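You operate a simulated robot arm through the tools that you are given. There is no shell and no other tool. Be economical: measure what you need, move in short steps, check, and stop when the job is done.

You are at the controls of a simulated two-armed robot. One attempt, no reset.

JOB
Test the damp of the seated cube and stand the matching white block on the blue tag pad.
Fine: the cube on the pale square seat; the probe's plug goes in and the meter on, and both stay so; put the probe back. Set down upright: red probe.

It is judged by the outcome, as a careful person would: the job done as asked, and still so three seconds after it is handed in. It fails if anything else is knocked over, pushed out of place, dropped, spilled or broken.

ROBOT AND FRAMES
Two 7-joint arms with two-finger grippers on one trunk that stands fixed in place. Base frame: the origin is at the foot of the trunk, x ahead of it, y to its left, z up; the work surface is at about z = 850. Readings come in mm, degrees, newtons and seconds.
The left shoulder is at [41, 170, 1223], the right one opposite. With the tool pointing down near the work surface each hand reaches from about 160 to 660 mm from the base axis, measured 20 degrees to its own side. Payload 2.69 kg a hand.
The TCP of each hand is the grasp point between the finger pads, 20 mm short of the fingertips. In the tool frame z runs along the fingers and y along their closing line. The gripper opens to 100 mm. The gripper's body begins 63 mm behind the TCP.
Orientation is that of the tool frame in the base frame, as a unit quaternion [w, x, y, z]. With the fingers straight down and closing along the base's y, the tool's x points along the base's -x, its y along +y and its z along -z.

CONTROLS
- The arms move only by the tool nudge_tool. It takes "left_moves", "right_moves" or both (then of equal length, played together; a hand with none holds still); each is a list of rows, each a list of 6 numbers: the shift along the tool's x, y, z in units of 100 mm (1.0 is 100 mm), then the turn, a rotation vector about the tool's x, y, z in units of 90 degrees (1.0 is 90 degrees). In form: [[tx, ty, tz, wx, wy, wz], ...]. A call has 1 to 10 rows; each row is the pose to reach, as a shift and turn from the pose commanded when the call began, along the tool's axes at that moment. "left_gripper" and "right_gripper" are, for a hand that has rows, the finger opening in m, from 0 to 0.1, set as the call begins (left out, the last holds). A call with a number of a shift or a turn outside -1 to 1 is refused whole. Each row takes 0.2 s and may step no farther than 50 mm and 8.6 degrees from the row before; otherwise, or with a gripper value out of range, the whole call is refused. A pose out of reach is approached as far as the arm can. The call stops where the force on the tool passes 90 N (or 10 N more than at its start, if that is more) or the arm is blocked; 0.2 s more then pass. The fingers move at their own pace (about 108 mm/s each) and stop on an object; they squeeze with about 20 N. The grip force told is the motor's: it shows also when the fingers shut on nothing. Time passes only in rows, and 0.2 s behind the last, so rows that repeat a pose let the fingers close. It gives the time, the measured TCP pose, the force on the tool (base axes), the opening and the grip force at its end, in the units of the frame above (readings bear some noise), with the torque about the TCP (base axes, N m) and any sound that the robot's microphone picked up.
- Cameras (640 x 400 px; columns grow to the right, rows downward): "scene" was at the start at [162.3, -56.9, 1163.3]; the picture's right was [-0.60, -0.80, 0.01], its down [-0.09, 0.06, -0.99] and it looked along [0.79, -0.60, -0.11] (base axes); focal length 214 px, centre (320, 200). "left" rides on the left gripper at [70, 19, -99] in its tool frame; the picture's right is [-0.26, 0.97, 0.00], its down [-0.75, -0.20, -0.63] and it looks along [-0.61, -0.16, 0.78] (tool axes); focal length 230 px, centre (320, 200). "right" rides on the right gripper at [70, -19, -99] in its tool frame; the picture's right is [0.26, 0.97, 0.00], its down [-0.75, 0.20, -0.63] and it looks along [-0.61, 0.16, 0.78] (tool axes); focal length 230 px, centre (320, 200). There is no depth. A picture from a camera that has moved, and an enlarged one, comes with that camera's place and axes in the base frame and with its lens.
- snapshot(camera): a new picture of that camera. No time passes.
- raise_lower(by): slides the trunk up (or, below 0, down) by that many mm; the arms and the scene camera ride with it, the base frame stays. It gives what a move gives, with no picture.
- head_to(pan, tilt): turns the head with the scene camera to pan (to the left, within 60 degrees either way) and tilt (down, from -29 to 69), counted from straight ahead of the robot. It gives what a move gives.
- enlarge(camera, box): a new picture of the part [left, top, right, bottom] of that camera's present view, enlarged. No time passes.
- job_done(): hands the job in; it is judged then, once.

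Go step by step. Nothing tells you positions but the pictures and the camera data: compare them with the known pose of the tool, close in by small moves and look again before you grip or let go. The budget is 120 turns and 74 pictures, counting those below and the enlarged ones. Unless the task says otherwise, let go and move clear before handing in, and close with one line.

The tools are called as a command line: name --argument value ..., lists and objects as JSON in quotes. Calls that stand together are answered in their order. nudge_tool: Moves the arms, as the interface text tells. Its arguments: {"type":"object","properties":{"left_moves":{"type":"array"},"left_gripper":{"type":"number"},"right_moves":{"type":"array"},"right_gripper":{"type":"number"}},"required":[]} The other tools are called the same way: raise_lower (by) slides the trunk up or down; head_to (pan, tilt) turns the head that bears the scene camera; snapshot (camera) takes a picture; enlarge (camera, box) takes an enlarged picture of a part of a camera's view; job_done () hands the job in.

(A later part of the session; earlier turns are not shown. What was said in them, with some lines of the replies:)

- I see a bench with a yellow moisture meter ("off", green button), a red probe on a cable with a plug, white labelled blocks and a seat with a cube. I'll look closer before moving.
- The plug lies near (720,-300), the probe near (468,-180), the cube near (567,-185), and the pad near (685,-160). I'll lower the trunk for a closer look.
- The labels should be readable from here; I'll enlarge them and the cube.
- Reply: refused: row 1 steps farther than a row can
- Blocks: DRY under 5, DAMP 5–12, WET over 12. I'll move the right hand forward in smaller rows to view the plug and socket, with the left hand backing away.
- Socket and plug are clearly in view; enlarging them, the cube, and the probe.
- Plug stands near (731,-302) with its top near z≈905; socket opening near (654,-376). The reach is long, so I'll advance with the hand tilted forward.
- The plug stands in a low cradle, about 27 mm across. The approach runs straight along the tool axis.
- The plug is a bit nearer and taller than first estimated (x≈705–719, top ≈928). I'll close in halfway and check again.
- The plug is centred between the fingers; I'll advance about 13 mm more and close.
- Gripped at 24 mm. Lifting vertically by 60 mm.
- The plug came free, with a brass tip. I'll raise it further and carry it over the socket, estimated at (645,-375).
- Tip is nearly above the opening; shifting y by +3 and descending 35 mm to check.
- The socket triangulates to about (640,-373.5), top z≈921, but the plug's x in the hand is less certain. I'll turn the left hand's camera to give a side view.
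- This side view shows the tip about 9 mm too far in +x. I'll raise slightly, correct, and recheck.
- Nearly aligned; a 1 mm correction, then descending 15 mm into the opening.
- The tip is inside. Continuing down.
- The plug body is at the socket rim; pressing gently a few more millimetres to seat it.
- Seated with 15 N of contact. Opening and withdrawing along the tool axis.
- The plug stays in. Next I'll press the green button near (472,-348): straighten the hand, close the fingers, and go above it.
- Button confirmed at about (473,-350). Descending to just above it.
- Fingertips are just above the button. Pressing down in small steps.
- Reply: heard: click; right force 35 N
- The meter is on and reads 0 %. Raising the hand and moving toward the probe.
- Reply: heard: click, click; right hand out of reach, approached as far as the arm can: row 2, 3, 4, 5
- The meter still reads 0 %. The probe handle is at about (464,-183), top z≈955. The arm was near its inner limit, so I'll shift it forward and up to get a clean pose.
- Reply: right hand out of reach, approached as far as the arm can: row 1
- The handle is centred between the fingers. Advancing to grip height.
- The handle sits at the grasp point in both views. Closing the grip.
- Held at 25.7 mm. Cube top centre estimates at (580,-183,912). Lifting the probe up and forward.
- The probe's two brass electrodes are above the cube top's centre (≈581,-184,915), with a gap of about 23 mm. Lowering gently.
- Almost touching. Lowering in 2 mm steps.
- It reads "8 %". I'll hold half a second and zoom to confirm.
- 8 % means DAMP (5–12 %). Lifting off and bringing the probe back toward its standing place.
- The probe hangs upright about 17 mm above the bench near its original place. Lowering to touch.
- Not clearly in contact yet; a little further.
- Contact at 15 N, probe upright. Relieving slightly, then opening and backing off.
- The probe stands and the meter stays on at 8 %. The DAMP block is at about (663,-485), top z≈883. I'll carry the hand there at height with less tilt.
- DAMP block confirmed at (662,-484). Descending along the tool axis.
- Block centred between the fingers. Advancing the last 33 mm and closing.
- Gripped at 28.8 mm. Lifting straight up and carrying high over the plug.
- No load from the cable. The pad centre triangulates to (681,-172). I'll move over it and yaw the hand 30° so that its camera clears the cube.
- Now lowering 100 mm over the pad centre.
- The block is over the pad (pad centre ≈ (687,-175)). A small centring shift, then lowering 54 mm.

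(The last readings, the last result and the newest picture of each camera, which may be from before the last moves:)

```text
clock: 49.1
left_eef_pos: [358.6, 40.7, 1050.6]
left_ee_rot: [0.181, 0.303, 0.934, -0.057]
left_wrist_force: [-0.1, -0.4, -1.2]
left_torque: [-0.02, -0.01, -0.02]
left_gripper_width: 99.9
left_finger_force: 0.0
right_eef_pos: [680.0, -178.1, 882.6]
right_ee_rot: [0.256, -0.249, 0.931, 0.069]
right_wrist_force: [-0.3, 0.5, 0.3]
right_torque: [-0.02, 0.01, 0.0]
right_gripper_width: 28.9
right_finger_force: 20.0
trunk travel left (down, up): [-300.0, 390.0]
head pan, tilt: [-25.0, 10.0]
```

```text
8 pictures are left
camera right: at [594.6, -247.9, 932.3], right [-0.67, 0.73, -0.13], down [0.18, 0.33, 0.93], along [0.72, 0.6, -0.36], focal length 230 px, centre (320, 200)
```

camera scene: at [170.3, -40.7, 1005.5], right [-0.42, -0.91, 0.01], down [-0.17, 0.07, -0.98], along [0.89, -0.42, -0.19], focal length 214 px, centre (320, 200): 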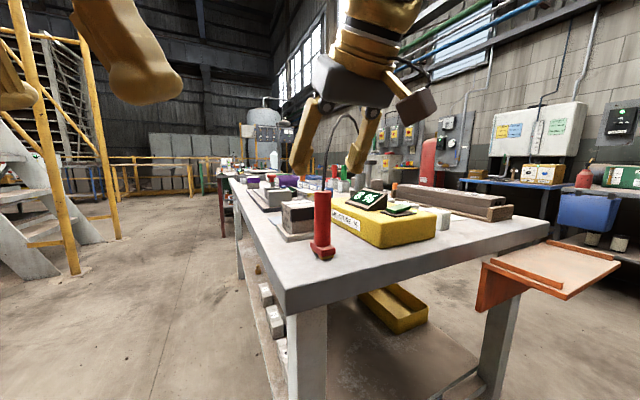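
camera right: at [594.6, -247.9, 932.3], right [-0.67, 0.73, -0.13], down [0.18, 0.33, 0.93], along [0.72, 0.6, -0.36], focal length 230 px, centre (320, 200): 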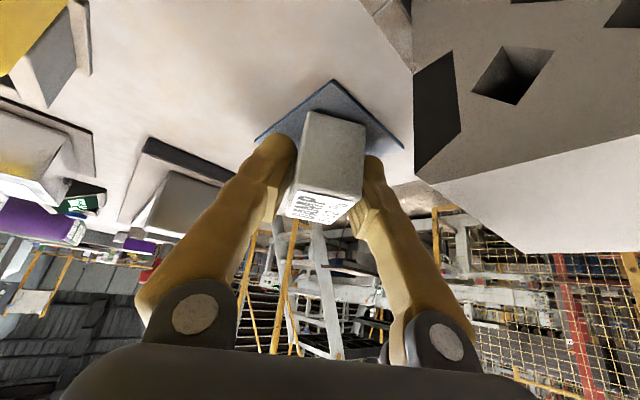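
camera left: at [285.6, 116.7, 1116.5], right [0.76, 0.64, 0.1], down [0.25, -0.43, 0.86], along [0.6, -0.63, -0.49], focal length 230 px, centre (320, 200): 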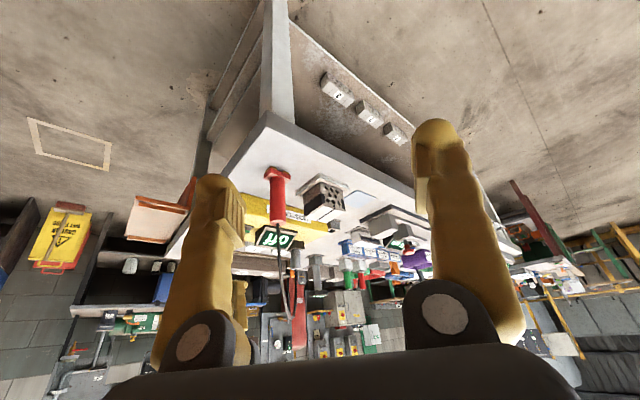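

Centred over the pad and clear of the cube. Lowering the last few millimetres to contact.

nudge_tool --right_moves '[[0.01, 0, 0.017, 0, 0, 0], [0.018, 0, 0.03, 0, 0, 0], [0.023, 0, 0.039, 0, 0, 0], [0.023, 0, 0.039, 0, 0, 0]]'

```text
clock: 50.1
left_eef_pos: [357.2, 41.2, 1050.5]
left_ee_rot: [0.181, 0.303, 0.934, -0.057]
left_wrist_force: [0.3, 0.3, 0.2]
left_torque: [-0.01, 0.01, -0.04]
left_gripper_width: 99.8
left_finger_force: 0.0
right_eef_pos: [680.1, -176.9, 879.5]
right_ee_rot: [0.256, -0.25, 0.931, 0.069]
right_wrist_force: [0.5, -0.1, 1.6]
right_torque: [-0.02, 0.06, -0.01]
right_gripper_width: 28.5
right_finger_force: 20.1
trunk travel left (down, up): [-300.0, 390.0]
head pan, tilt: [-25.0, 10.0]
```

nudge_tool --right_moves '[[0.005, 0, 0.0086, 0, 0, 0], [0.01, 0, 0.017, 0, 0, 0], [0.01, 0, 0.017, 0, 0, 0]]'

```text
clock: 50.9
left_eef_pos: [356.5, 40.8, 1050.0]
left_ee_rot: [0.182, 0.303, 0.934, -0.058]
left_wrist_force: [0.6, 0.2, -0.3]
left_torque: [-0.01, -0.03, 0.0]
left_gripper_width: 99.9
left_finger_force: 0.1
right_eef_pos: [680.5, -178.0, 881.0]
right_ee_rot: [0.257, -0.25, 0.931, 0.069]
right_wrist_force: [-1.9, 1.6, 10.2]
right_torque: [-0.06, 0.17, 0.02]
right_gripper_width: 28.7
right_finger_force: 19.9
trunk travel left (down, up): [-300.0, 390.0]
head pan, tilt: [-25.0, 10.0]
```

Firm contact at 10 N. Opening and rising straight up.

nudge_tool --right_moves '[[-0.004, 0, -0.006, 0, 0, 0], [-0.004, 0, -0.006, 0, 0, 0], [-0.004, 0, -0.006, 0, 0, 0], [-0.1, 0, -0.17, 0, 0, 0], [-0.25, 0, -0.42, 0, 0, 0], [-0.4, 0, -0.68, 0, 0, 0], [-0.511, 0, -0.86, 0, 0, 0]]' --right_gripper 0.06

snapshot --camera "right"

enlarge --camera "left" --box '[230, 150, 390, 250]'

```text
clock: 52.5
left_eef_pos: [359.0, 41.7, 1048.7]
left_ee_rot: [0.181, 0.303, 0.934, -0.057]
left_wrist_force: [-0.3, 0.0, 0.2]
left_torque: [0.0, 0.0, 0.0]
left_gripper_width: 100.0
left_finger_force: 0.0
right_eef_pos: [682.0, -177.1, 979.9]
right_ee_rot: [0.256, -0.249, 0.931, 0.069]
right_wrist_force: [-0.6, 0.7, 0.0]
right_torque: [-0.02, 0.01, 0.01]
right_gripper_width: 59.9
right_finger_force: 0.0
trunk travel left (down, up): [-300.0, 390.0]
head pan, tilt: [-25.0, 10.0]
```

```text
7 pictures are left
camera right: at [596.9, -246.4, 1029.1], right [-0.68, 0.73, -0.13], down [0.18, 0.33, 0.93], along [0.72, 0.6, -0.36], focal length 230 px, centre (320, 200)
```

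right: 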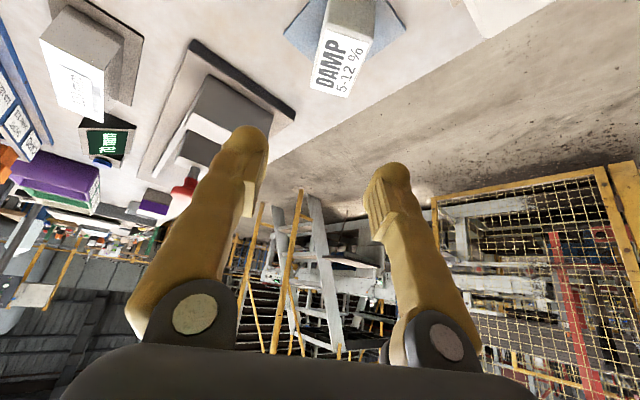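

```text
4.00 times, centred on (310, 200) of left
camera zoom: at [285.4, 116.6, 1116.5], right [0.76, 0.64, 0.1], down [0.25, -0.43, 0.86], along [0.6, -0.63, -0.49], focal length 920 px, centre (360, 200)
```

zoom: 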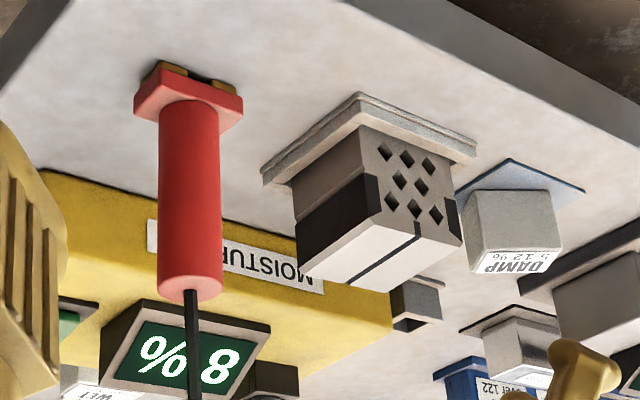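

The DAMP block stands on the pad, and the probe stands upright. Backing the hand away, then a final check of block and plug.

nudge_tool --right_moves '[[-0.2, 0, -0.35, 0, 0, 0], [-0.35, 0, -0.7, 0, 0, 0], [-0.4, 0, -0.95, 0, 0, 0]]'

enlarge --camera "left" --box '[300, 170, 396, 230]'

enlarge --camera "right" --box '[220, 0, 460, 150]'

enlarge --camera "scene" --box '[220, 110, 460, 270]'

```text
clock: 53.3
left_eef_pos: [357.9, 40.8, 1050.0]
left_ee_rot: [0.182, 0.303, 0.934, -0.058]
left_wrist_force: [-0.6, -0.2, -1.1]
left_torque: [0.01, -0.01, -0.03]
left_gripper_width: 100.0
left_finger_force: 0.2
right_eef_pos: [669.7, -183.8, 1083.4]
right_ee_rot: [0.255, -0.25, 0.931, 0.07]
right_wrist_force: [0.5, -0.9, -0.5]
right_torque: [0.02, -0.03, 0.02]
right_gripper_width: 60.3
right_finger_force: 0.1
trunk travel left (down, up): [-300.0, 390.0]
head pan, tilt: [-25.0, 10.0]
```

```text
6.67 times, centred on (348, 200) of left
camera zoom: at [285.1, 116.6, 1116.6], right [0.76, 0.64, 0.1], down [0.25, -0.43, 0.86], along [0.6, -0.63, -0.49], focal length 1534 px, centre (133, 200)
```

zoom: 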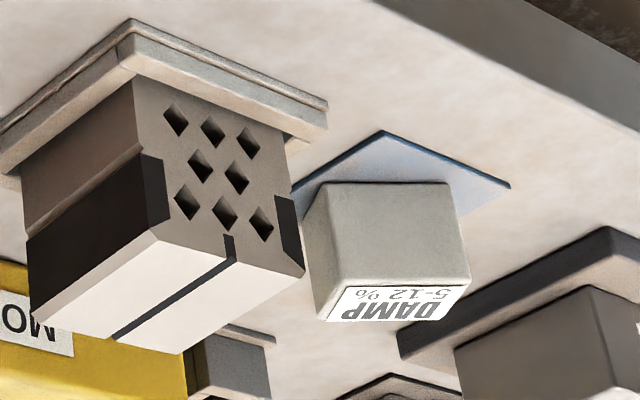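

```text
2.67 times, centred on (340, 75) of right
camera zoom: at [583.8, -253.3, 1132.7], right [-0.68, 0.73, -0.13], down [0.18, 0.33, 0.93], along [0.71, 0.6, -0.36], focal length 614 px, centre (267, 533)
```

zoom: 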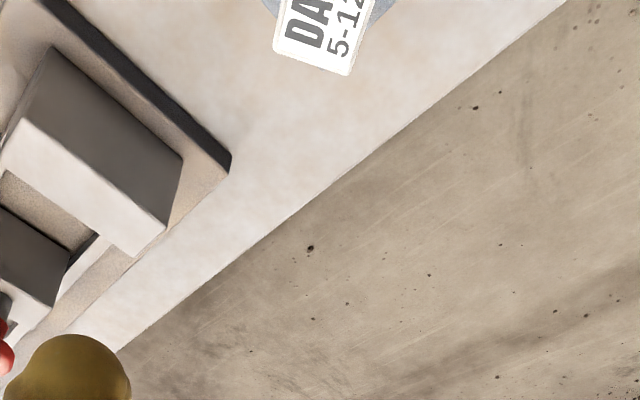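

```text
2.50 times, centred on (340, 190) of scene
camera zoom: at [170.1, -40.7, 1005.5], right [-0.42, -0.91, 0.01], down [-0.17, 0.07, -0.98], along [0.89, -0.42, -0.19], focal length 536 px, centre (270, 225)
```

zoom: 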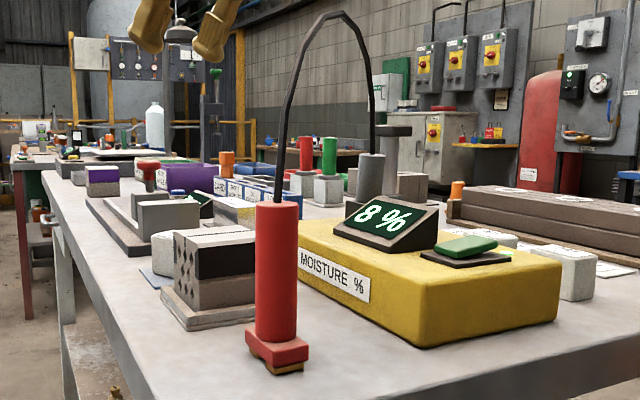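

The DAMP block stands upright on the blue pad. The plug is in, the meter is on at 8 %, the probe is upright in its place, and the cube is on its seat. The hands are clear, so I'm handing in.

job_done

```text
The job is handed in.
```

I tested the seated cube and the meter read 8 %, so I stood the DAMP (5–12 %) block upright on the blue pad; the probe is back upright, the plug is in, the meter is on, and the job is handed in.
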